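You operate a simulated robot arm through the tools that you are given. There is no shell and no other tool. Be economical: measure what you need, move in short steps, check, and stop when the job is done.

You are at the controls of a simulated two-armed robot. One attempt, no reset.

TASK
Hold the long maroon bar on the tall rack worktop steady with one hand and flip the cream sleeve the other way with the other. Then press the green pusher two times. Then take the black bar from the bench top beside the press and put it on the tall rack worktop. Then take the green-capped wooden block and put it on the green card. Then put the grey sleeve on top of the blue cube. Then fetch the wooden block and set it in the cream tray. Then put the yellow bracket on the top of the grey table. The order counts. Set down upright: yellow bracket.
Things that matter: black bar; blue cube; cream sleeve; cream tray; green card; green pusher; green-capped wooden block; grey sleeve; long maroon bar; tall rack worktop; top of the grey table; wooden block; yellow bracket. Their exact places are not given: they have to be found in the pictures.

The check looks at the end state, three seconds after you hand in, the way a careful person would. Anything else that was tipped, shoved, dropped, spilled or broken makes it a failure.

THE ROBOT
Two 7-joint arms with two-finger grippers on one trunk, on a base that drives. Base frame: it is fixed to the floor where the robot stands at the start and does not move with it; the origin is under the middle of the robot, x ahead of it, y to its left, z up. Units: mm, degrees, N and s.
The left shoulder is at the start at [50, 191, 1092], the right one opposite. With the tool pointing down near the work surface each hand reaches from about 100 to 740 mm from the robot's upright axis, wherever it stands, measured 20 degrees to its own side. Places, roughly: black bar (20x3x3 cm) [3700, -2400, 800]; blue cube (5x5x5 cm) [-900, -5100, 900]; cream sleeve [700, 200, 900]; cream tray (30x20x5 cm) [900, -7800, 900]; green card [4000, -9750, 750]; green pusher [3800, -1700, 900]; green-capped wooden block (8x5x5 cm) [3900, -5300, 800]; grey sleeve (4x4x5 cm) [1800, -7800, 900]; long maroon bar (30x3x3 cm) [700, 300, 900]; tall rack worktop [700, -500, 900]; top of the grey table [-5700, -10600, 800]; wooden block (3x5x10 cm) [400, -9100, 900]; yellow bracket (11x5x8 cm) [-3100, -11800, 900]. Payload 2.69 kg a hand.
Tool frame (each hand has its own): the origin (TCP) lies between the finger pads and is the grasp point; the fingertips stand 20 mm ahead of it; z points along the fingers, y is the line along which they close. Largest opening 100 mm; the body of the gripper starts 63 mm behind the TCP.
Orientation is that of the tool frame in the base frame, as a unit quaternion [x, y, z, w]. With the fingers straight down and closing along the base's y, the tool's x points along the base's -x, its y along +y and its z along -z.

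THE INTERFACE
- The arms move only by the tool jog_arm. It takes "left_moves", "right_moves" or both (then of equal length, played together; a hand with none holds still); each is a list of rows, each a list of 7 numbers: the shift along the base's x, y, z in mm, then the turn, a rotation vector about the base's x, y, z in degrees, then the closure, from 0 (fully open) to 1 (shut). In form: [[x, y, z, rx, ry, rz, claw], ...]. A call has 1 to 8 rows; each row is the pose to reach, as a shift and turn from the pose commanded when the call began. A row lasts 0.2 s, in which the tool goes at most 50 mm and 8.6 degrees; a call with a longer step from one row to the next is refused whole, and so is a gripper value outside its range. Where a pose cannot be reached the arm comes as near as it can. A force on the tool above 40 N (or 10 N above the force at the start of the call, whichever is more), or a blocked arm, ends the call early, and 0.2 s more pass. Each finger travels about 153 mm/s and halts on what it meets, pressing with about 22 N; the grip force reading is that of the motor and also rises with nothing between the fingers. The clock runs only during rows and for 0.2 s after the last one: add rows that repeat a pose to give the fingers time. The reply holds the time, the measured pose of the TCP, the force on the tool along the base axes, the opening and the grip force, in the units named above and with some noise, with the torque about the TCP (base axes, N m) and any sound that the robot's microphone picked up.
- Cameras (640 x 400 px; columns grow to the right, rows downward): "scene" is now at [134.2, 38.8, 1299.6]; the picture's right is [0.36, -0.93, 0.00], its down [-0.27, -0.10, -0.96] and it looks along [0.89, 0.35, -0.29] (base axes); focal length 280 px, centre (320, 200). "left" rides on the left gripper at [70, 19, -99] in its tool frame; the picture's right is [-0.26, 0.97, 0.00], its down [-0.75, -0.20, -0.63] and it looks along [-0.61, -0.16, 0.78] (tool axes); focal length 230 px, centre (320, 200). "right" rides on the right gripper at [70, -19, -99] in its tool frame; the picture's right is [0.26, 0.97, 0.00], its down [-0.75, 0.20, -0.63] and it looks along [-0.61, 0.16, 0.78] (tool axes); focal length 230 px, centre (320, 200).
- camera(camera): a new picture of that camera. It takes no simulated time.
- slide_trunk(by): slides the trunk up (or, below 0, down) by that many mm; the arms and the scene camera ride with it, the base frame stays. It gives what a move gives, with no picture.
- roll_base(legs): drives the robot by 1 to 6 legs, each [ahead, left, turn to the left] in mm, mm and degrees, along the robot's own axes; the way and the turn of a leg run together, so that a leg with both is an arc; at most 1500 mm and 180 degrees a leg. The arms and the cameras ride along, it lands a little off, and it stops where it bumps. It gives what a move gives.
- pan_tilt(pan, tilt): turns the head with the scene camera to pan (to the left, within 80 degrees either way) and tilt (down, from -29 to 69), counted from straight ahead of the robot. It gives what a move gives.
- locate(camera, pixels): for up to 12 pixels [column, row] of the newest picture of that camera ("zoom" is the newest enlarged one), the place [x, y, z] in the base frame of the surface seen there, good to about 2 mm, but the place of the scene camera against the robot may be out by one fixed shift of up to 12 mm in any direction. It takes no simulated time.
- close_up(camera, box): a new picture of the part [left, top, right, bottom] of that camera's present view, enlarged. It takes no simulated time.
- close_job(): hands the job in; it is judged then, once.

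Go step by step. Measure first, check grasps and placings, and put right what went wrong. The budget is 124 turns and 144 pictures, counting those below and the enlarged ones. Unless the task says otherwise, let go and move clear before handing in.

The tools are called after ">>>" as name(argument=value, ...) on one line, values as JSON. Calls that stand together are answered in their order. jog_arm: Moves the arms, as the interface text tells. Its arguments: {"type":"object","properties":{"left_moves":{"type":"array","items":{"type":"array","items":{"type":"number"}}},"right_moves":{"type":"array","items":{"type":"array","items":{"type":"number"}}}},"required":[]} The other tools are called the same way: slide_trunk (by) slides the trunk up or down; roll_base (legs) drives the base; pan_tilt (pan, tilt) turns the head that bears the scene camera; camera (camera) takes a picture; locate (camera, pixels) gives the place of the surface under pixels of a picture; close_up (camera, box) takes an enlarged picture of a part of a camera's view; close_job () hands the job in.

At the start:

```text
time: 0.0
left_position: [425.9, 306.6, 1135.8]
left_orientation: [0.0, 1.0, -0.001, 0.0]
left_ft_force: [-0.1, 0.4, 0.0]
left_wrist_torque: [0.02, 0.02, 0.01]
left_width: 100.1
left_gripper_force: 0.0
right_position: [372.2, -57.6, 1171.8]
right_orientation: [0.001, 1.0, 0.0, 0.0]
right_ft_force: [-0.7, -0.8, 1.1]
right_wrist_torque: [0.02, 0.0, -0.01]
right_width: 99.9
right_gripper_force: 0.1
trunk travel left (down, up): [-150.0, 173.0]
robot x, y, heading: [0.0, 0.4, -0.1]
head pan, tilt: [21.2, 16.8]
```

scene: 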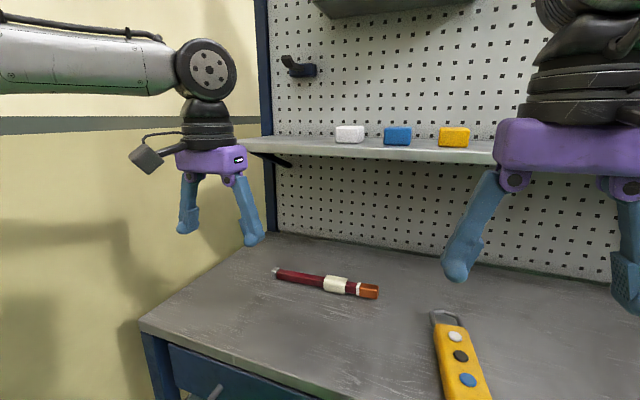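
right: 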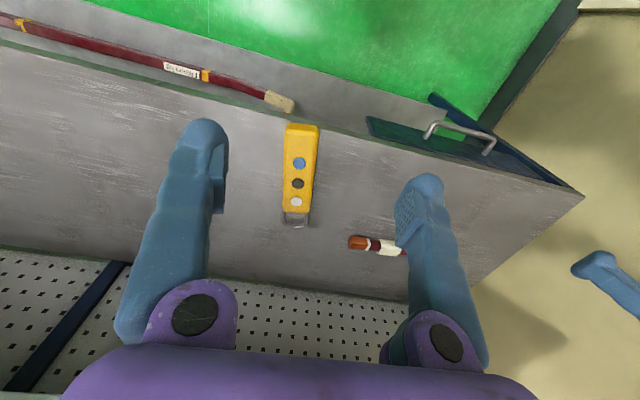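
left: 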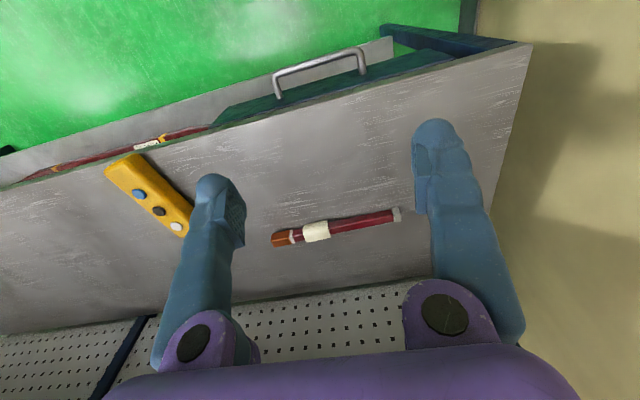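

The scene shows the maroon bar with the cream sleeve around (336,284). I'll enlarge and measure it.

>>> close_up(camera="scene", box=[250, 250, 410, 350])

>>> locate(camera="scene", pixels=[[275, 271], [300, 278], [324, 284], [336, 284], [346, 287], [358, 289], [376, 292], [300, 320], [450, 340], [463, 380]])

>>> close_up(camera="left", box=[240, 180, 420, 280])

```text
4.00 times, centred on (330, 300) of scene
```

zoom: 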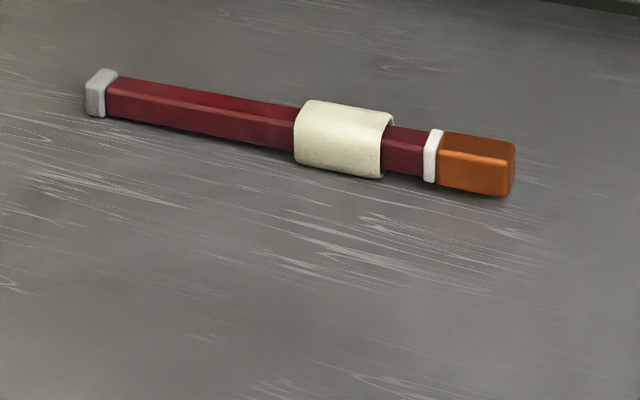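

```text
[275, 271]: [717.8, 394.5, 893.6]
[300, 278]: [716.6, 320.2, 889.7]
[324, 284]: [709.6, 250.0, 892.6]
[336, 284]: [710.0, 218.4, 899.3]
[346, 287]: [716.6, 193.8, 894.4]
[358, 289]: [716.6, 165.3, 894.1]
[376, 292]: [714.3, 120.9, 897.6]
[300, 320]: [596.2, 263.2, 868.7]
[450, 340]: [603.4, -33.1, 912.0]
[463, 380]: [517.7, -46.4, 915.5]
```

```text
3.56 times, centred on (330, 230) of left
```

zoom: 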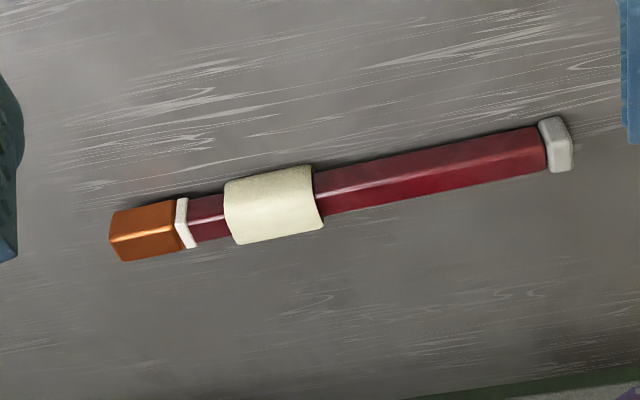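

The sleeve sits at y≈190–245 on a bar running along y, with a grey cap at one end and a white collar at the other. I'll measure with the left hand camera, which has no fixed shift.

>>> locate(camera="left", pixels=[[397, 215], [370, 220], [350, 224], [330, 229], [315, 231], [304, 233], [295, 236], [283, 238], [340, 270], [300, 190], [170, 215]])

>>> jog_arm(left_moves=[[40, 0, -20, 0, 0, 0, 0], [80, 10, -50, 0, 0, 0, 0], [120, 15, -80, 0, 0, 0, 0], [160, 15, -100, 0, 0, 0, 0], [190, 15, -120, 0, 0, 0, 0]])

>>> camera(camera="left")

>>> camera(camera="scene")

```text
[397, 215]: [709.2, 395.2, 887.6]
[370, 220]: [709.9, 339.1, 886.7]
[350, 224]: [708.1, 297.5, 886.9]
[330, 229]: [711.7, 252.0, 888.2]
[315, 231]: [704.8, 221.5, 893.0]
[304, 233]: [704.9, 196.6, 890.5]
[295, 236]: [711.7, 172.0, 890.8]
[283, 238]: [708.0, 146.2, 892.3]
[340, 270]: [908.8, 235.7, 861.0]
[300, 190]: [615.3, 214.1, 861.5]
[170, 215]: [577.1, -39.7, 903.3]
```

```text
refused: row 2 steps farther than a row can; nothing moved
```

```text
138 pictures are left
```

left: 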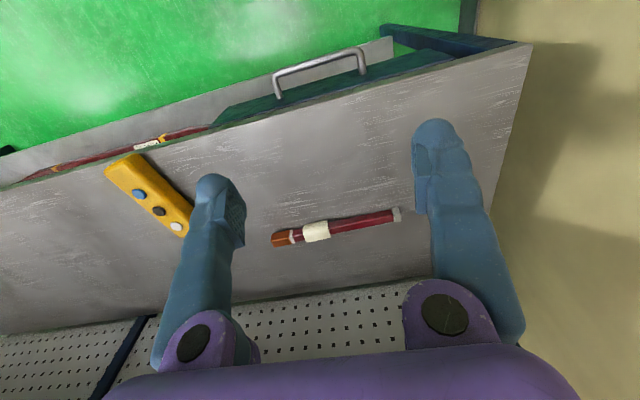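

```text
137 pictures are left
```

scene: 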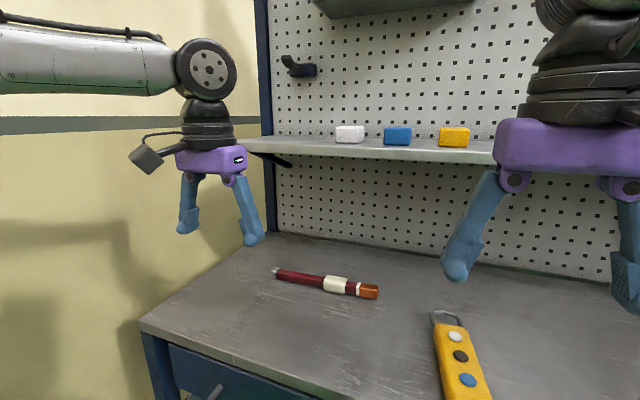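

Hand-camera readings put the table at z≈861 and the bar at x≈709 with its top at 887. The reach is marginal, so I need the table front edge and the shelf edge before moving closer.

>>> locate(camera="scene", pixels=[[142, 322], [230, 358], [300, 390], [350, 155], [450, 162], [348, 133], [397, 134], [215, 393]])

>>> jog_arm(left_moves=[[30, 0, -20, 0, 0, 8, 0], [60, 0, -40, 0, 0, 16, 0], [90, 0, -60, 0, 0, 24, 0], [120, 0, -80, 0, 0, 32, 0], [150, 0, -80, 0, 0, 40, 0], [160, 0, -80, 0, 0, 48, 0], [160, 0, -80, 0, 0, 56, 0], [160, 0, -80, 0, 0, 64, 0]])

>>> camera(camera="left")

>>> pan_tilt(pan=15, tilt=45)

>>> camera(camera="scene")

```text
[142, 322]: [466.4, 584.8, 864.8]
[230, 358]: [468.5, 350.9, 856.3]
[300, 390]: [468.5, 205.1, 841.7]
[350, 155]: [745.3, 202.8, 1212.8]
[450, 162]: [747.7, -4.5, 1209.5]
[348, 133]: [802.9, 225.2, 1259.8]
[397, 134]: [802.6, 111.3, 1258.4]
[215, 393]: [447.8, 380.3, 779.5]
```

```text
time: 1.8
left_position: [585.5, 307.3, 1055.0]
left_orientation: [-0.53, 0.848, 0.0, 0.001]
left_ft_force: [0.2, 0.8, 0.2]
left_wrist_torque: [0.0, -0.02, 0.0]
left_width: 100.0
left_gripper_force: 0.0
right_position: [372.4, -58.1, 1171.5]
right_orientation: [0.001, 1.0, 0.0, 0.0]
right_ft_force: [-0.4, -0.2, 0.7]
right_wrist_torque: [0.02, 0.0, 0.03]
right_width: 100.2
right_gripper_force: 0.1
trunk travel left (down, up): [-150.0, 173.0]
robot x, y, heading: [5.8, 1.7, -0.2]
head pan, tilt: [21.2, 16.8]
```

```text
136 pictures are left
```

left: 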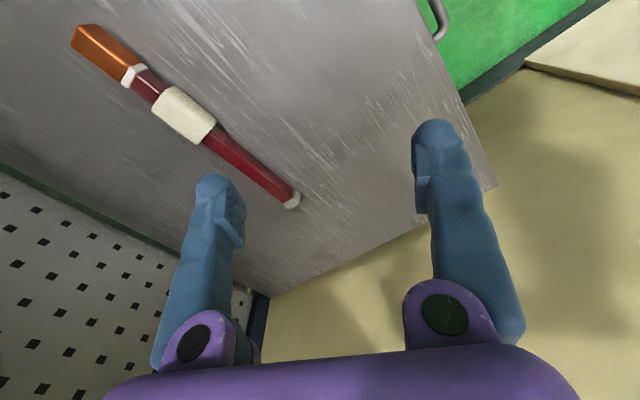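

```text
time: 2.7
left_position: [584.9, 306.2, 1054.9]
left_orientation: [-0.528, 0.849, 0.0, 0.0]
left_ft_force: [-0.2, -0.1, -0.3]
left_wrist_torque: [-0.02, 0.02, -0.01]
left_width: 100.0
left_gripper_force: 0.0
right_position: [371.3, -57.3, 1171.8]
right_orientation: [0.001, 1.0, -0.001, 0.0]
right_ft_force: [-0.6, 0.2, 0.3]
right_wrist_torque: [-0.02, -0.01, -0.01]
right_width: 99.9
right_gripper_force: 0.1
trunk travel left (down, up): [-150.0, 173.0]
robot x, y, heading: [-4.5, -1.2, -0.2]
head pan, tilt: [15.0, 45.0]
```

```text
135 pictures are left
```

scene: 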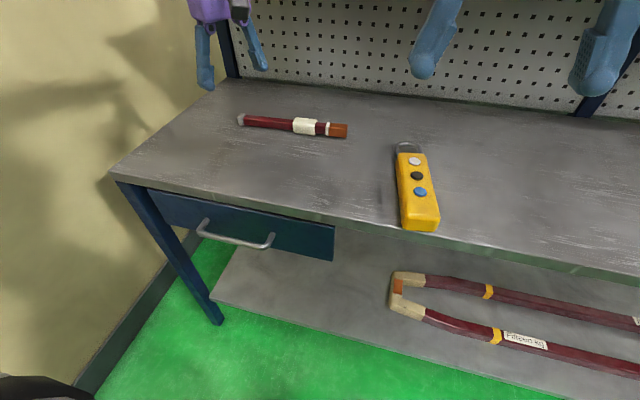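

The bar is now clear at (185,115) in the left view. I'll enlarge the sleeve and drive a bit closer to the table.

>>> close_up(camera="left", box=[60, 15, 310, 215])

>>> roll_base(legs=[[110, 50, 0]])

>>> close_up(camera="scene", box=[200, 80, 380, 192])

```text
2.00 times, centred on (185, 115) of left
```

zoom: 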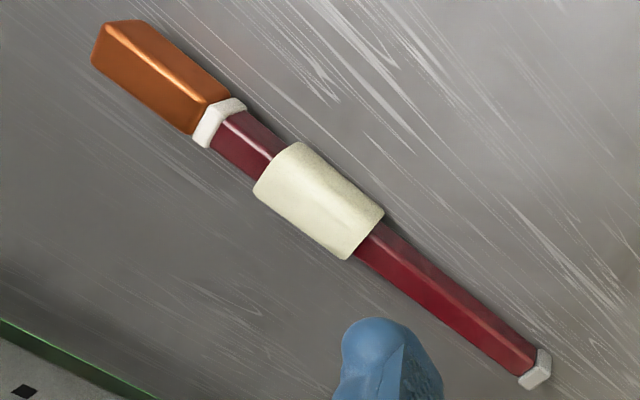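

```text
time: 4.0
left_position: [698.9, 356.1, 1053.3]
left_orientation: [-0.529, 0.849, 0.0, -0.001]
left_ft_force: [0.0, -0.3, -0.8]
left_wrist_torque: [0.01, 0.04, -0.01]
left_width: 99.6
left_gripper_force: 0.0
right_position: [486.3, -8.5, 1171.4]
right_orientation: [0.0, 1.0, -0.001, 0.0]
right_ft_force: [0.0, -0.7, -0.9]
right_wrist_torque: [0.01, 0.02, 0.02]
right_width: 100.1
right_gripper_force: 0.2
trunk travel left (down, up): [-150.0, 173.0]
robot x, y, heading: [114.1, 47.9, -0.1]
head pan, tilt: [15.0, 45.0]
```

```text
3.56 times, centred on (290, 136) of scene
```

zoom: 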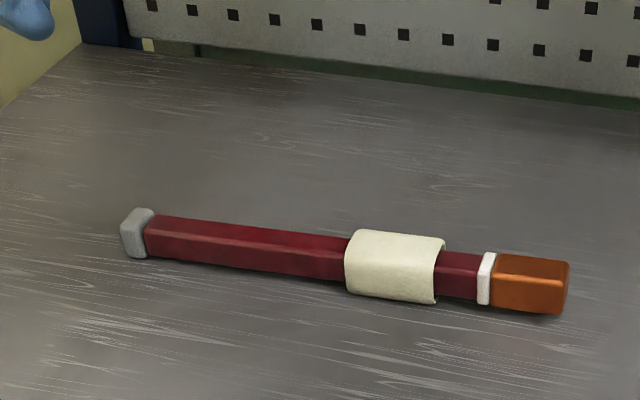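

The sleeve sits on a straight bar with a stop at each end, so it slides, and there is free length towards the grey cap. I'll hold the orange end with the right hand and take the sleeve with the left, turning both grippers so they close along x and the hand cameras face outward.

>>> jog_arm(left_moves=[[0, 0, 0, 0, 0, -8.5, 0.3], [0, 0, 0, 0, 0, -17, 0.3], [0, 0, 0, 0, 0, -25.5, 0.3], [0, 0, 0, 0, 0, -34, 0.3], [0, 0, 0, 0, 0, -42.5, 0.3], [0, 0, 0, 0, 0, -51, 0.3], [0, 0, 0, 0, 0, -59.5, 0.3], [0, 0, 0, 0, 0, -68, 0.3]], right_moves=[[20, 0, -20, 0, 0, 8.5, 0.3], [40, 0, -40, 0, 0, 17, 0.3], [60, 10, -60, 0, 0, 25.5, 0.3], [80, 20, -80, 0, 0, 34, 0.3], [100, 30, -100, 0, 0, 42.5, 0.3], [120, 40, -120, 0, 0, 51, 0.3], [140, 50, -120, 0, 0, 59.5, 0.3], [160, 60, -120, 0, 0, 68, 0.3]])

>>> jog_arm(left_moves=[[0, 0, 0, 0, 0, -8.5, 0.3], [0, 0, 0, 0, 0, -17, 0.3], [0, 0, 0, 0, 0, -25.5, 0.3], [0, 0, 0, 0, 0, -34, 0.3], [0, 0, 0, 0, 0, -42.5, 0.3], [0, 0, 0, 0, 0, -51, 0.3], [0, 0, 0, 0, 0, -59.5, 0.3], [0, 0, 0, 0, 0, -68, 0.3]], right_moves=[[10, 10, 0, 0, 0, 7, 0.3], [20, 20, 0, 0, 0, 14, 0.3], [30, 30, 0, 0, 0, 22, 0.3], [40, 40, 0, 0, 0, 22, 0.3], [50, 50, 0, 0, 0, 22, 0.3], [62, 60, 0, 0, 0, 22, 0.3], [62, 80, 0, 0, 0, 22, 0.3], [62, 96, 0, 0, 0, 22, 0.3]])

>>> camera(camera="scene")

```text
time: 5.8
left_position: [698.9, 356.2, 1055.0]
left_orientation: [0.038, 0.999, -0.001, 0.0]
left_ft_force: [0.0, 0.4, 0.5]
left_wrist_torque: [-0.03, 0.01, 0.0]
left_width: 70.2
left_gripper_force: 0.0
right_position: [618.9, 14.3, 1044.4]
right_orientation: [-0.502, 0.865, 0.005, -0.005]
right_ft_force: [-0.5, 0.5, 0.0]
right_wrist_torque: [-0.03, -0.02, 0.0]
right_width: 70.0
right_gripper_force: 0.1
right hand out of reach, approached as far as the arm can: row 7, 8
trunk travel left (down, up): [-150.0, 173.0]
robot x, y, heading: [115.5, 46.2, -0.3]
head pan, tilt: [15.0, 45.0]
```

```text
time: 7.6
left_position: [698.2, 355.7, 1056.0]
left_orientation: [0.59, 0.807, 0.0, 0.0]
left_ft_force: [0.3, -1.0, -0.4]
left_wrist_torque: [0.03, -0.01, 0.0]
left_width: 69.9
left_gripper_force: 0.1
right_position: [529.3, 80.2, 1027.4]
right_orientation: [-0.637, 0.771, 0.006, -0.002]
right_ft_force: [-0.1, -0.3, -0.5]
right_wrist_torque: [0.0, -0.02, 0.0]
right_width: 69.9
right_gripper_force: 0.0
right hand out of reach, approached as far as the arm can: row 1, 2, 3, 4, 5, 6, 7, 8
trunk travel left (down, up): [-150.0, 173.0]
robot x, y, heading: [110.9, 48.6, -0.1]
head pan, tilt: [15.0, 45.0]
```

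```text
132 pictures are left
```

scene: 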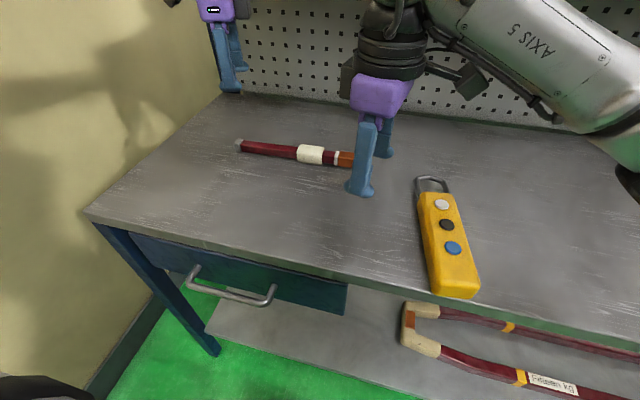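

The right arm runs out of reach across the centre. I'll roll left so the bar lies in front of the robot.

>>> roll_base(legs=[[0, 140, 0]])

>>> jog_arm(left_moves=[[0, -40, 0, 0, 0, -8.5, 0.3], [0, -80, 0, 0, 0, -17, 0.3], [0, -120, -20, 0, 0, -18, 0.3], [0, -160, -40, 0, 0, -18, 0.3], [0, -200, -60, 0, 0, -18, 0.3], [5, -235, -80, 0, 0, -18, 0.3]], right_moves=[[30, -15, 0, 0, 0, 0, 0.3], [60, -30, 0, 0, 0, 5, 0.3], [90, -45, 0, 0, 0, 10, 0.3], [120, -60, -20, 0, 0, 11, 0.3], [150, -73, -40, 0, 0, 11, 0.3], [178, -73, -60, 0, 0, 11, 0.3]])

>>> camera(camera="scene")

```text
time: 9.5
left_position: [697.0, 505.0, 1055.0]
left_orientation: [0.587, 0.81, 0.0, 0.0]
left_ft_force: [-0.7, 0.4, 0.1]
left_wrist_torque: [0.0, 0.0, 0.03]
left_width: 70.1
left_gripper_force: 0.1
right_position: [529.9, 228.8, 1026.3]
right_orientation: [-0.638, 0.77, 0.006, -0.001]
right_ft_force: [-0.7, 0.3, -0.5]
right_wrist_torque: [-0.01, 0.01, 0.01]
right_width: 70.0
right_gripper_force: 0.1
trunk travel left (down, up): [-150.0, 173.0]
robot x, y, heading: [110.2, 192.3, 0.4]
head pan, tilt: [15.0, 45.0]
```

```text
time: 10.9
left_position: [624.3, 370.3, 984.5]
left_orientation: [0.706, 0.708, 0.001, 0.001]
left_ft_force: [-0.2, 0.5, 0.1]
left_wrist_torque: [-0.03, 0.01, -0.01]
left_width: 70.1
left_gripper_force: 0.0
left hand out of reach, approached as far as the arm can: row 2, 3, 4, 5, 6
right_position: [508.7, 218.1, 1041.1]
right_orientation: [-0.666, 0.746, 0.003, 0.002]
right_ft_force: [0.0, 0.2, 0.0]
right_wrist_torque: [0.0, 0.02, 0.01]
right_width: 70.0
right_gripper_force: 0.0
right hand out of reach, approached as far as the arm can: row 1, 2, 3, 4, 5, 6
trunk travel left (down, up): [-150.0, 173.0]
robot x, y, heading: [109.9, 196.7, 0.4]
head pan, tilt: [15.0, 45.0]
```

```text
131 pictures are left
```

scene: 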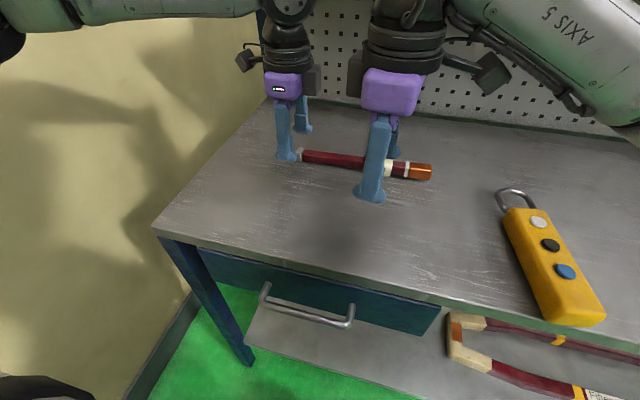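

Outward yaw at the centre is out of reach for both arms. I'll turn both grippers the other way (inward yaw) while moving the hands apart.

>>> jog_arm(left_moves=[[-10, 20, 20, 0, 0, 8.5, 0.3], [-20, 40, 40, 0, 0, 17, 0.3], [-30, 60, 60, 0, 0, 25.5, 0.3], [-40, 80, 80, 0, 0, 34, 0.3], [-50, 100, 80, 0, 0, 42.5, 0.3], [-60, 120, 80, 0, 0, 51, 0.3], [-60, 130, 80, 0, 0, 59.5, 0.3], [-60, 130, 80, 0, 0, 68, 0.3]], right_moves=[[0, -20, 10, 0, 0, -8.5, 0.3], [0, -40, 20, 0, 0, -17, 0.3], [0, -60, 30, 0, 0, -25.5, 0.3], [0, -80, 40, 0, 0, -34, 0.3], [0, -100, 40, 0, 0, -42.5, 0.3], [0, -120, 40, 0, 0, -51, 0.3], [0, -130, 40, 0, 0, -59.5, 0.3], [0, -130, 40, 0, 0, -68, 0.3]])

>>> jog_arm(left_moves=[[0, 0, 0, 0, 0, 8.5, 0.3], [0, 0, 0, 0, 0, 17, 0.3], [0, 0, 0, 0, 0, 25.5, 0.3], [0, 0, 0, 0, 0, 34, 0.3], [0, 0, 0, 0, 0, 42.5, 0.3], [0, 0, 0, 0, 0, 51, 0.3], [0, 0, 0, 0, 0, 59.5, 0.3], [0, 0, 0, 0, 0, 68, 0.3]], right_moves=[[0, 0, 0, 0, 0, -8.5, 0.3], [0, 0, 0, 0, 0, -17, 0.3], [0, 0, 0, 0, 0, -25.5, 0.3], [0, 0, 0, 0, 0, -34, 0.3], [0, 0, 0, 0, 0, -42.5, 0.3], [0, 0, 0, 0, 0, -51, 0.3], [0, 0, 0, 0, 0, -59.5, 0.3], [0, 0, 0, 0, 0, -68, 0.3]])

```text
time: 12.7
left_position: [569.5, 499.8, 1066.3]
left_orientation: [0.188, 0.982, 0.0, 0.0]
left_ft_force: [1.0, -0.1, -0.8]
left_wrist_torque: [0.02, 0.04, -0.02]
left_width: 69.7
left_gripper_force: 0.1
right_position: [517.9, 87.3, 1068.4]
right_orientation: [-0.133, 0.991, 0.002, 0.004]
right_ft_force: [0.1, 0.0, 0.3]
right_wrist_torque: [-0.02, -0.03, 0.01]
right_width: 69.8
right_gripper_force: 0.0
trunk travel left (down, up): [-150.0, 173.0]
robot x, y, heading: [110.9, 193.4, 0.4]
head pan, tilt: [15.0, 45.0]
```

```text
time: 14.5
left_position: [570.3, 500.2, 1068.0]
left_orientation: [-0.393, 0.919, 0.0, 0.0]
left_ft_force: [0.3, 0.2, 0.7]
left_wrist_torque: [0.0, -0.02, -0.02]
left_width: 70.0
left_gripper_force: 0.0
right_position: [520.4, 88.9, 1068.1]
right_orientation: [0.444, 0.896, 0.0, 0.003]
right_ft_force: [-0.9, 0.2, -0.3]
right_wrist_torque: [0.02, -0.01, -0.01]
right_width: 69.7
right_gripper_force: 0.0
trunk travel left (down, up): [-150.0, 173.0]
robot x, y, heading: [112.8, 195.1, 0.3]
head pan, tilt: [15.0, 45.0]
```

Reached poses become the commanded ones, good. Now I'll test left inward yaw above the sleeve.

>>> jog_arm(left_moves=[[17, -30, 0, 0, 0, 7, 0.3], [34, -60, 0, 0, 0, 14, 0.3], [51, -90, 0, 0, 0, 21, 0.3], [68, -120, 0, 0, 0, 28, 0.3], [85, -150, -10, 0, 0, 35, 0.3], [102, -180, -20, 0, 0, 44, 0.3], [120, -210, -35, 0, 0, 44, 0.3], [138, -240, -60, 0, 0, 44, 0.3]], right_moves=[[0, -20, 0, 0, 0, -7, 0.3], [0, -40, 0, 0, 0, -14, 0.3], [0, -60, 0, 0, 0, -21, 0.3], [10, -70, 0, 0, 0, -28, 0.3], [30, -70, 0, 0, 0, -37, 0.3], [50, -70, 0, 0, 0, -37, 0.3], [70, -70, -10, 0, 0, -37, 0.3], [90, -70, -30, 0, 0, -37, 0.3]])

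>>> camera(camera="scene")

```text
refused: row 5 steps farther than a row can; nothing moved
```

```text
130 pictures are left
```

scene: 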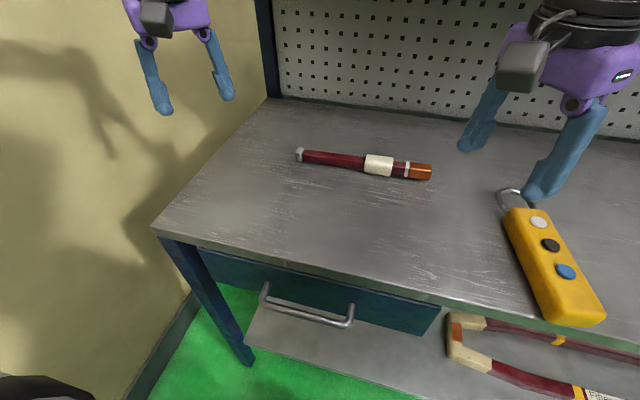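

Row 5 turned 9° at once; I'm resending with even turns.

>>> jog_arm(left_moves=[[17, -30, 0, 0, 0, 7, 0.3], [34, -60, 0, 0, 0, 14, 0.3], [51, -90, 0, 0, 0, 21, 0.3], [68, -120, 0, 0, 0, 28, 0.3], [85, -150, -10, 0, 0, 35, 0.3], [102, -180, -20, 0, 0, 42, 0.3], [120, -210, -35, 0, 0, 44, 0.3], [138, -240, -60, 0, 0, 44, 0.3]], right_moves=[[0, -20, 0, 0, 0, -7, 0.3], [0, -40, 0, 0, 0, -14, 0.3], [0, -60, 0, 0, 0, -21, 0.3], [10, -70, 0, 0, 0, -28, 0.3], [30, -70, 0, 0, 0, -36, 0.3], [50, -70, 0, 0, 0, -37, 0.3], [70, -70, -10, 0, 0, -37, 0.3], [90, -70, -30, 0, 0, -37, 0.3]])

>>> camera(camera="scene")

```text
time: 16.3
left_position: [619.9, 367.3, 1013.0]
left_orientation: [0.709, -0.705, 0.0, 0.0]
left_ft_force: [-0.3, -0.1, 0.1]
left_wrist_torque: [-0.01, 0.0, 0.02]
left_width: 69.7
left_gripper_force: 0.0
left hand out of reach, approached as far as the arm can: row 4, 5, 6, 7, 8
right_position: [609.5, 15.8, 1038.3]
right_orientation: [0.704, 0.71, -0.002, 0.004]
right_ft_force: [0.1, 0.5, -0.1]
right_wrist_torque: [0.0, -0.01, -0.02]
right_width: 70.0
right_gripper_force: 0.1
trunk travel left (down, up): [-150.0, 173.0]
robot x, y, heading: [115.6, 193.0, 0.2]
head pan, tilt: [15.0, 45.0]
```

```text
129 pictures are left
```

scene: 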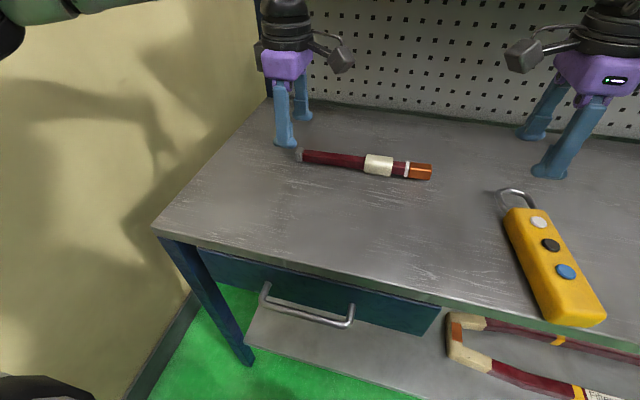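

The limit is the same for either yaw, so it comes from reach or height. I'll go lower first, then forward and inward, and see which row fails.

>>> jog_arm(left_moves=[[0, 0, -40, 0, 0, 0, 0.3], [0, 0, -60, 0, 0, 0, 0.3], [0, -40, -60, 0, 0, 0, 0.3], [0, -80, -60, 0, 0, 0, 0.3], [0, -120, -60, 0, 0, 0, 0.3], [0, -150, -60, 0, 0, 0, 0.3], [40, -150, -60, 0, 0, 0, 0.3], [85, -150, -60, 0, 0, 0, 0.3]], right_moves=[[0, 0, -40, 0, 0, 0, 0.3], [0, 0, -80, 0, 0, 0, 0.3], [30, 0, -80, 0, 0, 0, 0.3], [60, 0, -80, 0, 0, 0, 0.3], [95, 0, -80, 0, 0, 0, 0.3], [95, 10, -80, 0, 0, 0, 0.3], [95, 20, -80, 0, 0, 0, 0.3], [95, 30, -80, 0, 0, 0, 0.3]])

```text
time: 18.1
left_position: [608.8, 359.6, 969.9]
left_orientation: [0.709, -0.705, 0.0, 0.001]
left_ft_force: [0.2, 0.0, 0.1]
left_wrist_torque: [0.01, 0.01, 0.03]
left_width: 70.0
left_gripper_force: 0.2
left hand out of reach, approached as far as the arm can: row 2, 3, 4, 5, 6, 7, 8
right_position: [705.1, 48.1, 957.9]
right_orientation: [0.704, 0.711, -0.002, 0.003]
right_ft_force: [0.5, -0.7, -0.4]
right_wrist_torque: [-0.06, 0.01, 0.0]
right_width: 70.1
right_gripper_force: 0.0
trunk travel left (down, up): [-150.0, 173.0]
robot x, y, heading: [115.2, 193.7, 0.1]
head pan, tilt: [15.0, 45.0]
```

The right hand reached (705,48,958) fine, but the left is stuck in a poor posture. I'll back the left arm off to its start-like pose and test the right hand further in.

>>> jog_arm(left_moves=[[-10, 20, 25, 0, 0, -8.5, 0.3], [-20, 40, 50, 0, 0, -17, 0.3], [-30, 60, 75, 0, 0, -25.5, 0.3], [-40, 80, 100, 0, 0, -34, 0.3], [-50, 100, 125, 0, 0, -42.5, 0.3], [-60, 120, 150, 0, 0, -51, 0.3], [-68, 140, 165, 0, 0, -59.5, 0.3], [-68, 140, 165, 0, 0, -68, 0.3]], right_moves=[[0, 15, 0, 0, 0, 0, 0.3], [0, 30, 0, 0, 0, 0, 0.3], [0, 45, 0, 0, 0, 0, 0.3], [0, 60, 0, 0, 0, 0, 0.3], [0, 75, 0, 0, 0, 0, 0.3], [0, 90, 0, 0, 0, 0, 0.3], [0, 98, 0, 0, 0, 0, 0.3], [3, 98, -20, 0, 0, 0, 0.3]])

>>> camera(camera="scene")

>>> camera(camera="right")

```text
time: 19.9
left_position: [544.6, 504.2, 1136.4]
left_orientation: [-0.192, 0.981, 0.0, 0.0]
left_ft_force: [-0.4, -0.6, 0.7]
left_wrist_torque: [0.01, 0.03, -0.03]
left_width: 70.1
left_gripper_force: 0.0
right_position: [707.3, 145.0, 937.2]
right_orientation: [0.704, 0.711, -0.002, 0.002]
right_ft_force: [0.3, 0.2, -0.2]
right_wrist_torque: [0.02, 0.01, 0.0]
right_width: 70.0
right_gripper_force: 0.0
trunk travel left (down, up): [-150.0, 173.0]
robot x, y, heading: [111.3, 193.8, 0.7]
head pan, tilt: [15.0, 45.0]
```

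```text
128 pictures are left
```

scene: 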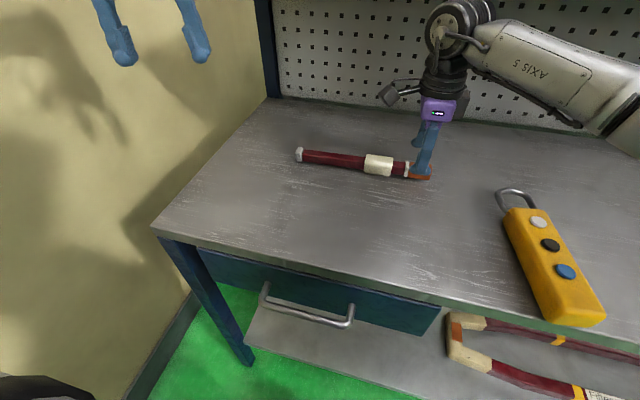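

```text
127 pictures are left
```

right: 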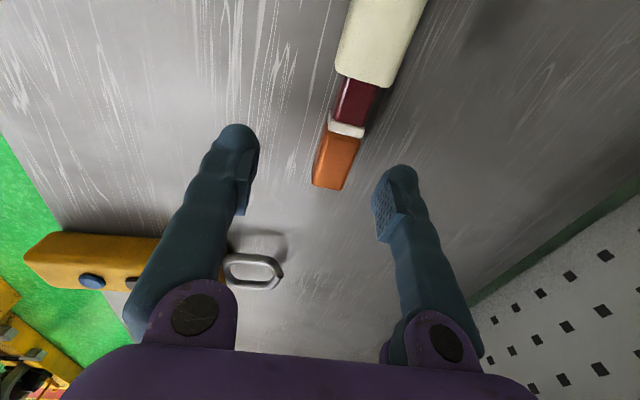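

The right hand can reach the orange grip inward with its camera at +y. So I'll turn the left hand outward (camera at +y too), shift the base right so the left works on its own side, and test again.

>>> jog_arm(left_moves=[[0, 0, 0, 0, 0, -8.5, 0.3], [0, 0, 0, 0, 0, -17, 0.3], [0, 0, 0, 0, 0, -25.5, 0.3], [0, 0, 0, 0, 0, -34, 0.3], [0, 0, 0, 0, 0, -42.5, 0.3], [0, 0, 0, 0, 0, -51, 0.3], [0, 0, 0, 0, 0, -59.5, 0.3], [0, 0, 0, 0, 0, -68, 0.3]])

>>> roll_base(legs=[[0, -85, 0]])

>>> jog_arm(left_moves=[[10, 0, -20, 0, 0, -8.5, 0.3], [20, 0, -40, 0, 0, -17, 0.3], [40, 0, -60, 0, 0, -25.5, 0.3], [60, 0, -80, 0, 0, -34, 0.3], [80, 0, -100, 0, 0, -42.5, 0.3], [100, 0, -120, 0, 0, -44, 0.3], [130, 0, -145, 0, 0, -44, 0.3], [160, 0, -165, 0, 0, -44, 0.3]])

>>> camera(camera="scene")

```text
time: 21.7
left_position: [543.6, 503.0, 1136.9]
left_orientation: [0.39, 0.921, 0.0, 0.001]
left_ft_force: [-0.7, 0.2, -0.6]
left_wrist_torque: [0.01, 0.02, 0.02]
left_width: 70.0
left_gripper_force: 0.0
right_position: [706.8, 145.4, 937.9]
right_orientation: [0.704, 0.71, -0.003, 0.003]
right_ft_force: [0.0, 0.0, 0.0]
right_wrist_torque: [0.01, 0.02, 0.0]
right_width: 69.9
right_gripper_force: 0.1
trunk travel left (down, up): [-150.0, 173.0]
robot x, y, heading: [115.4, 191.5, 0.3]
head pan, tilt: [15.0, 45.0]
```

```text
time: 23.1
left_position: [543.4, 418.6, 1136.9]
left_orientation: [0.388, 0.922, 0.001, 0.0]
left_ft_force: [0.4, 0.4, 0.0]
left_wrist_torque: [-0.02, 0.0, 0.01]
left_width: 70.0
left_gripper_force: 0.1
right_position: [706.5, 61.8, 938.8]
right_orientation: [0.705, 0.71, -0.002, 0.003]
right_ft_force: [-0.4, -0.4, 0.1]
right_wrist_torque: [0.0, 0.0, -0.01]
right_width: 69.9
right_gripper_force: 0.1
trunk travel left (down, up): [-150.0, 173.0]
robot x, y, heading: [112.9, 114.0, 0.5]
head pan, tilt: [15.0, 45.0]
```

```text
time: 24.9
left_position: [704.7, 418.6, 967.9]
left_orientation: [0.706, 0.708, -0.001, 0.0]
left_ft_force: [0.4, 0.7, -1.0]
left_wrist_torque: [0.02, 0.01, 0.02]
left_width: 70.0
left_gripper_force: 0.1
right_position: [708.5, 61.8, 937.0]
right_orientation: [0.704, 0.71, -0.002, 0.003]
right_ft_force: [0.1, -0.2, -0.9]
right_wrist_torque: [0.0, 0.01, 0.01]
right_width: 70.2
right_gripper_force: 0.1
trunk travel left (down, up): [-150.0, 173.0]
robot x, y, heading: [112.8, 116.2, 0.2]
head pan, tilt: [15.0, 45.0]
```

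```text
126 pictures are left
```

scene: 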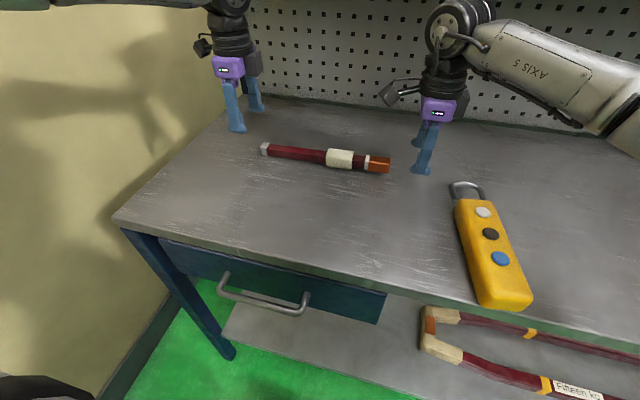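

The left hand now works with outward yaw. I'll bring it above the sleeve at y≈217 and tilt the right hand's top towards −y so its camera clears.

>>> jog_arm(left_moves=[[0, -30, 0, 0, 0, 0, 0.3], [0, -60, 0, 0, 0, 0, 0.3], [0, -90, 0, 0, 0, 0, 0.3], [0, -120, 0, 0, 0, 0, 0.3], [0, -150, 0, 0, 0, 0, 0.3], [0, -180, 0, 0, 0, 0, 0.3], [0, -200, 0, 0, 0, 0, 0.3], [0, -200, -20, 0, 0, 0, 0.3]], right_moves=[[0, 0, 0, 7, 0, 0, 0.3], [0, 0, 0, 14, 0, 0, 0.3], [0, 0, 0, 21, 0, 0, 0.3], [0, 0, 0, 28, 0, 0, 0.3], [0, 0, 0, 35, 0, 0, 0.3], [0, 20, 0, 35, 0, 0, 0.3], [0, 50, 0, 35, 0, 0, 0.3], [0, 78, 0, 35, 0, 0, 0.3]])

>>> camera(camera="scene")

>>> camera(camera="right")

>>> camera(camera="left")

```text
time: 26.7
left_position: [638.6, 300.4, 966.2]
left_orientation: [0.706, 0.709, -0.001, 0.0]
left_ft_force: [0.2, 0.1, 0.1]
left_wrist_torque: [-0.01, -0.03, 0.01]
left_width: 70.4
left_gripper_force: 0.1
left hand out of reach, approached as far as the arm can: row 2, 3, 4, 5, 6, 7, 8
right_position: [706.6, 141.0, 937.0]
right_orientation: [0.673, 0.677, 0.212, -0.208]
right_ft_force: [0.1, 0.9, 0.2]
right_wrist_torque: [0.02, 0.01, 0.02]
right_width: 70.1
right_gripper_force: 0.0
trunk travel left (down, up): [-150.0, 173.0]
robot x, y, heading: [112.6, 112.1, 0.2]
head pan, tilt: [15.0, 45.0]
```

```text
125 pictures are left
```

scene: 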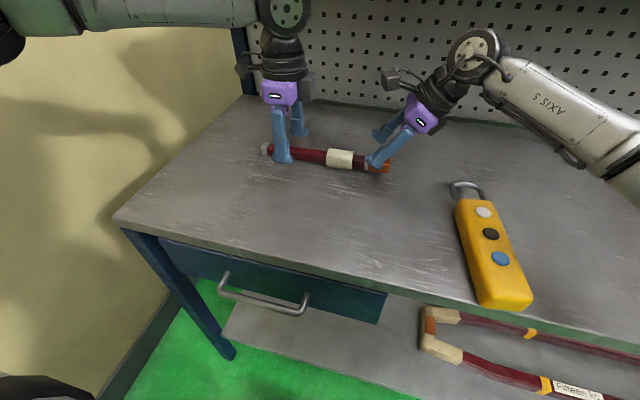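

```text
124 pictures are left
```

right: 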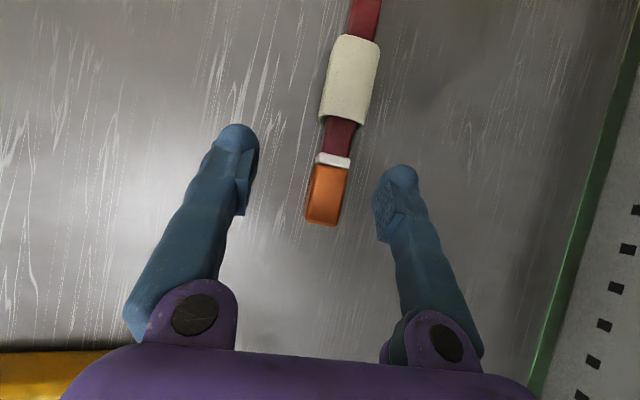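

```text
123 pictures are left
```

left: 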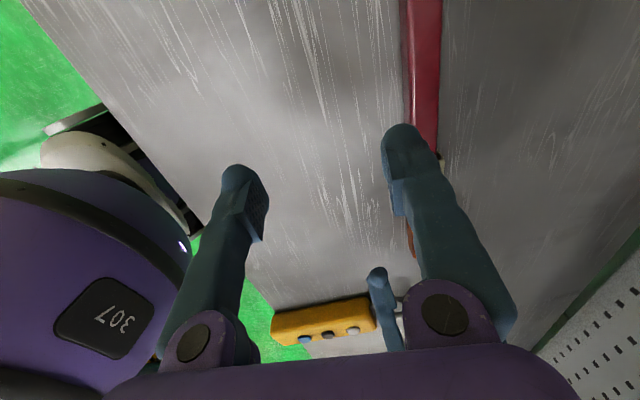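

The left arm's elbow is out wide and limits vertical approach near the centre. I'll move the base right by 70 and tilt the left hand's top outward, towards +y.

>>> jog_arm(left_moves=[[10, 10, 0, -7, 0, 0, 0.3], [20, 20, 0, -14, 0, 0, 0.3], [30, 30, 0, -21, 0, 0, 0.3], [40, 40, 0, -28, 0, 0, 0.3]])

>>> roll_base(legs=[[0, -75, 0]])

>>> jog_arm(left_moves=[[20, 0, 0, 0, 0, 0, 0.3], [30, 0, 0, 0, 0, 0, 0.3], [30, -10, 0, 0, 0, 0, 0.3], [30, -20, 0, 0, 0, 0, 0.3], [30, -30, 0, 0, 0, 0, 0.3], [30, -40, 0, 0, 0, 0, 0.3]], right_moves=[[0, 20, 0, 0, 0, 0, 0.3], [0, 40, 0, 0, 0, 0, 0.3], [0, 60, 0, 0, 0, 0, 0.3], [0, 75, 0, 0, 0, 0, 0.3], [0, 75, 0, 0, 0, 0, 0.3], [0, 75, 0, 0, 0, 0, 0.3]])

>>> camera(camera="scene")

```text
time: 27.7
left_position: [678.8, 337.3, 965.0]
left_orientation: [0.685, 0.687, -0.172, 0.172]
left_ft_force: [-0.2, -1.0, -0.9]
left_wrist_torque: [0.02, 0.0, -0.01]
left_width: 70.0
left_gripper_force: 0.1
right_position: [707.3, 141.0, 937.3]
right_orientation: [0.673, 0.678, 0.212, -0.208]
right_ft_force: [0.6, 0.0, -1.2]
right_wrist_torque: [-0.01, -0.01, 0.03]
right_width: 70.2
right_gripper_force: 0.0
trunk travel left (down, up): [-150.0, 173.0]
robot x, y, heading: [116.5, 111.5, 0.1]
head pan, tilt: [15.0, 45.0]
```

```text
time: 29.0
left_position: [679.5, 261.4, 964.4]
left_orientation: [0.685, 0.687, -0.171, 0.17]
left_ft_force: [0.4, -0.2, -0.2]
left_wrist_torque: [0.02, -0.01, -0.01]
left_width: 69.9
left_gripper_force: 0.0
right_position: [706.7, 65.8, 937.1]
right_orientation: [0.673, 0.677, 0.212, -0.208]
right_ft_force: [0.2, 0.3, -0.2]
right_wrist_torque: [0.02, 0.0, -0.02]
right_width: 69.7
right_gripper_force: 0.0
trunk travel left (down, up): [-150.0, 173.0]
robot x, y, heading: [113.4, 38.9, -0.2]
head pan, tilt: [15.0, 45.0]
```

```text
time: 30.4
left_position: [708.9, 222.1, 966.2]
left_orientation: [0.685, 0.687, -0.171, 0.172]
left_ft_force: [-0.2, 0.3, 0.0]
left_wrist_torque: [0.0, 0.01, 0.02]
left_width: 70.0
left_gripper_force: 0.1
right_position: [707.8, 141.8, 936.5]
right_orientation: [0.673, 0.677, 0.213, -0.208]
right_ft_force: [-0.8, 0.0, -0.4]
right_wrist_torque: [-0.01, 0.0, -0.03]
right_width: 69.8
right_gripper_force: 0.0
trunk travel left (down, up): [-150.0, 173.0]
robot x, y, heading: [113.2, 36.8, 0.3]
head pan, tilt: [15.0, 45.0]
```

```text
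122 pictures are left
```

scene: 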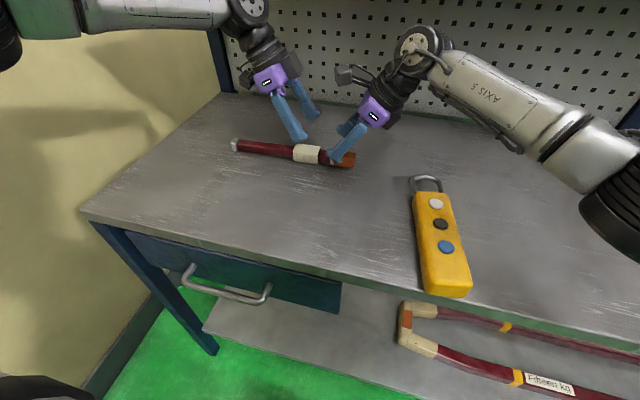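

Both hands now stand over their targets. I'll lower the two together and check.

>>> jog_arm(left_moves=[[0, -1, -20, 0, 0, 0, 0.3], [0, -2, -40, 0, 0, 0, 0.3], [0, -3, -60, 0, 0, 0, 0.3], [0, -4, -72, 0, 0, 0, 0.3], [0, -4, -78, 0, 0, 0, 0.3]], right_moves=[[0, 0, -15, 0, 0, 0, 0.3], [0, 0, -30, 0, 0, 0, 0.3], [0, 0, -40, 0, 0, 0, 0.3], [0, 0, -46, 0, 0, 0, 0.3], [0, 0, -50, 0, 0, 0, 0.3]])

>>> camera(camera="right")

>>> camera(camera="left")

>>> close_up(camera="scene", box=[200, 60, 440, 210])

```text
time: 31.4
left_position: [699.3, 225.7, 912.4]
left_orientation: [0.685, 0.684, -0.165, 0.186]
left_ft_force: [3.2, -0.1, 6.3]
left_wrist_torque: [-0.09, -0.45, -0.05]
left_width: 71.6
left_gripper_force: 1.4
left hand out of reach, approached as far as the arm can: row 1, 2, 3, 4, 5
right_position: [708.6, 141.3, 891.7]
right_orientation: [0.673, 0.677, 0.211, -0.208]
right_ft_force: [-0.6, 0.1, 0.1]
right_wrist_torque: [0.01, 0.0, 0.03]
right_width: 70.1
right_gripper_force: 0.1
trunk travel left (down, up): [-150.0, 173.0]
robot x, y, heading: [108.6, 38.6, 0.2]
head pan, tilt: [15.0, 45.0]
stopped in row 5 (left hand): the force on the tool passed its limit at 47 N (the readings are from after the stop); the commanded pose is now the measured one
```

```text
121 pictures are left
```

right: 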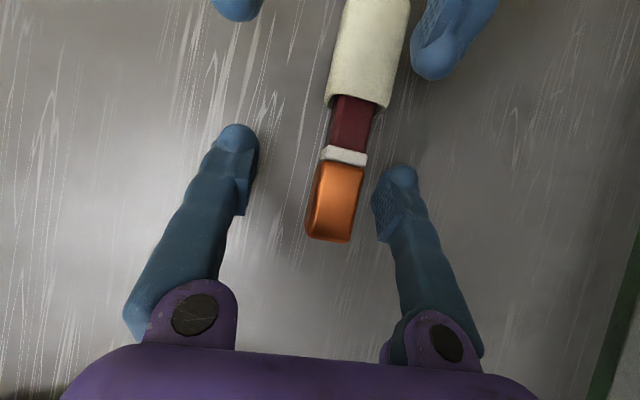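

```text
120 pictures are left
```

left: 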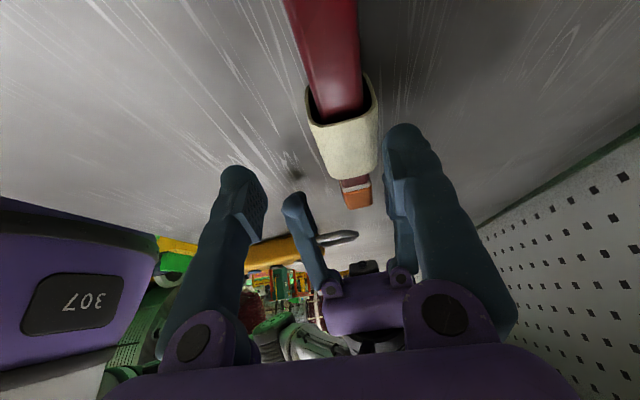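

```text
2.67 times, centred on (320, 135) of scene
```

zoom: 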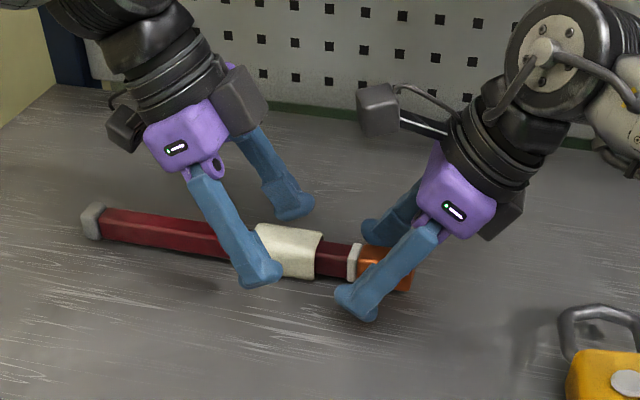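

The left arm runs out of reach going down, while the right is fine. I'll lift both clear and drop the trunk 80 mm so the left can get low.

>>> jog_arm(left_moves=[[5, 0, 20, 0, 0, 0, 0.3], [8, 0, 40, 0, 0, 0, 0.3], [8, 0, 60, 0, 0, 0, 0.3]], right_moves=[[0, 0, 30, 0, 0, 0, 0.3], [0, 0, 60, 0, 0, 0, 0.3], [0, 0, 95, 0, 0, 0, 0.3]])

>>> slide_trunk(by=-70)

>>> jog_arm(left_moves=[[0, 0, 20, 0, 0, 0, 0.3], [0, 0, 40, 0, 0, 0, 0.3], [0, -5, 40, 0, 0, 0, 0.3]])

>>> camera(camera="scene")

```text
time: 32.2
left_position: [705.8, 226.4, 971.4]
left_orientation: [0.685, 0.685, -0.167, 0.184]
left_ft_force: [0.4, -0.6, -0.6]
left_wrist_torque: [-0.02, 0.0, 0.03]
left_width: 70.1
left_gripper_force: 0.2
right_position: [706.3, 141.0, 989.1]
right_orientation: [0.673, 0.677, 0.212, -0.208]
right_ft_force: [0.5, -0.4, -0.4]
right_wrist_torque: [0.01, -0.01, 0.01]
right_width: 70.0
right_gripper_force: 0.0
trunk travel left (down, up): [-150.0, 173.0]
robot x, y, heading: [115.5, 39.2, 0.3]
head pan, tilt: [15.0, 45.0]
```

```text
time: 33.3
left_position: [706.2, 226.0, 900.6]
left_orientation: [0.685, 0.685, -0.167, 0.184]
left_ft_force: [-0.4, -0.8, 0.5]
left_wrist_torque: [0.0, -0.04, 0.03]
left_width: 69.7
left_gripper_force: 0.1
right_position: [707.9, 140.8, 918.4]
right_orientation: [0.673, 0.677, 0.212, -0.208]
right_ft_force: [0.1, -0.3, 0.2]
right_wrist_torque: [0.03, 0.01, -0.02]
right_width: 69.9
right_gripper_force: 0.0
trunk travel left (down, up): [-80.0, 243.0]
robot x, y, heading: [111.9, 38.9, 0.1]
head pan, tilt: [15.0, 45.0]
```

```text
time: 34.1
left_position: [707.4, 218.7, 941.3]
left_orientation: [0.685, 0.685, -0.167, 0.183]
left_ft_force: [-0.3, 0.2, -0.9]
left_wrist_torque: [0.0, -0.01, 0.01]
left_width: 70.2
left_gripper_force: 0.0
right_position: [707.1, 141.3, 918.5]
right_orientation: [0.673, 0.677, 0.212, -0.208]
right_ft_force: [0.8, -0.5, 0.3]
right_wrist_torque: [0.03, -0.01, -0.02]
right_width: 70.1
right_gripper_force: 0.1
trunk travel left (down, up): [-80.0, 243.0]
robot x, y, heading: [114.1, 37.9, 0.1]
head pan, tilt: [15.0, 45.0]
```

```text
118 pictures are left
```

scene: 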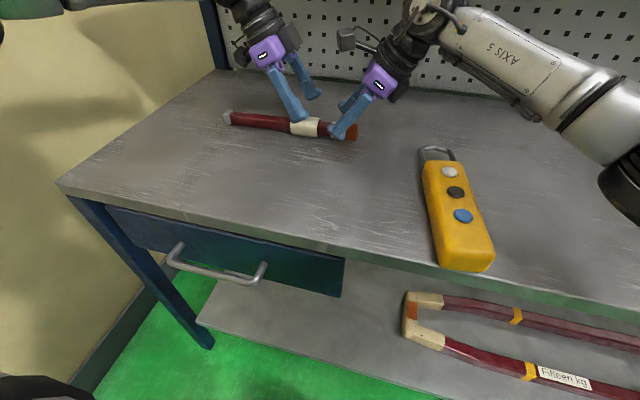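

Lowering the trunk helped. Now I'll lower both hands onto the bar.

>>> jog_arm(left_moves=[[0, 0, -15, 0, 0, 0, 0.3], [0, 0, -30, 0, 0, 0, 0.3], [0, 0, -42, 0, 0, 0, 0.3], [0, 0, -52, 0, 0, 0, 0.3]], right_moves=[[0, 0, -10, 0, 0, 0, 0.3], [0, 0, -20, 0, 0, 0, 0.3], [0, 0, -27, 0, 0, 0, 0.3], [0, 0, -31, 0, 0, 0, 0.3]])

>>> camera(camera="right")

>>> camera(camera="left")

```text
time: 35.1
left_position: [708.0, 221.3, 888.4]
left_orientation: [0.685, 0.685, -0.167, 0.183]
left_ft_force: [-0.1, -0.8, 0.1]
left_wrist_torque: [0.0, -0.03, -0.01]
left_width: 69.9
left_gripper_force: 0.1
right_position: [708.5, 139.8, 887.2]
right_orientation: [0.673, 0.677, 0.212, -0.208]
right_ft_force: [-0.2, -0.3, -0.3]
right_wrist_torque: [-0.01, 0.0, -0.02]
right_width: 70.1
right_gripper_force: 0.0
trunk travel left (down, up): [-80.0, 243.0]
robot x, y, heading: [115.7, 36.8, 0.2]
head pan, tilt: [15.0, 45.0]
```

```text
117 pictures are left
```

right: 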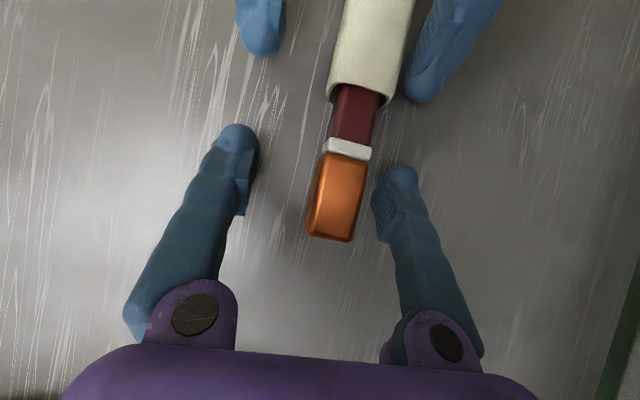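

```text
116 pictures are left
```

left: 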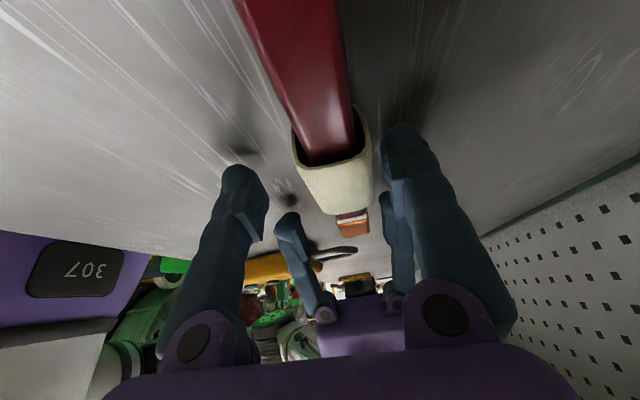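

Both grippers straddle their parts, though the bar looks off-centre towards the far (+x) finger. I'll measure the offset.

>>> locate(camera="right", pixels=[[320, 200], [336, 200], [355, 200], [345, 60], [370, 60], [400, 60], [336, 170], [336, 228]])

>>> locate(camera="left", pixels=[[305, 180], [335, 190], [365, 175], [300, 80]])

```text
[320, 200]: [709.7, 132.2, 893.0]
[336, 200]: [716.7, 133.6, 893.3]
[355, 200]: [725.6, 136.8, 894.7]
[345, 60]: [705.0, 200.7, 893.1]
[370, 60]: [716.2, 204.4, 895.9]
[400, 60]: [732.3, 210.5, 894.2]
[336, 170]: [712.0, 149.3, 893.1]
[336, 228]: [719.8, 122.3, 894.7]
```

```text
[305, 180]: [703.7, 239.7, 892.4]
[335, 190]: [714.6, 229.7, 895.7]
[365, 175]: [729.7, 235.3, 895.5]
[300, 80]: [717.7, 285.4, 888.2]
```

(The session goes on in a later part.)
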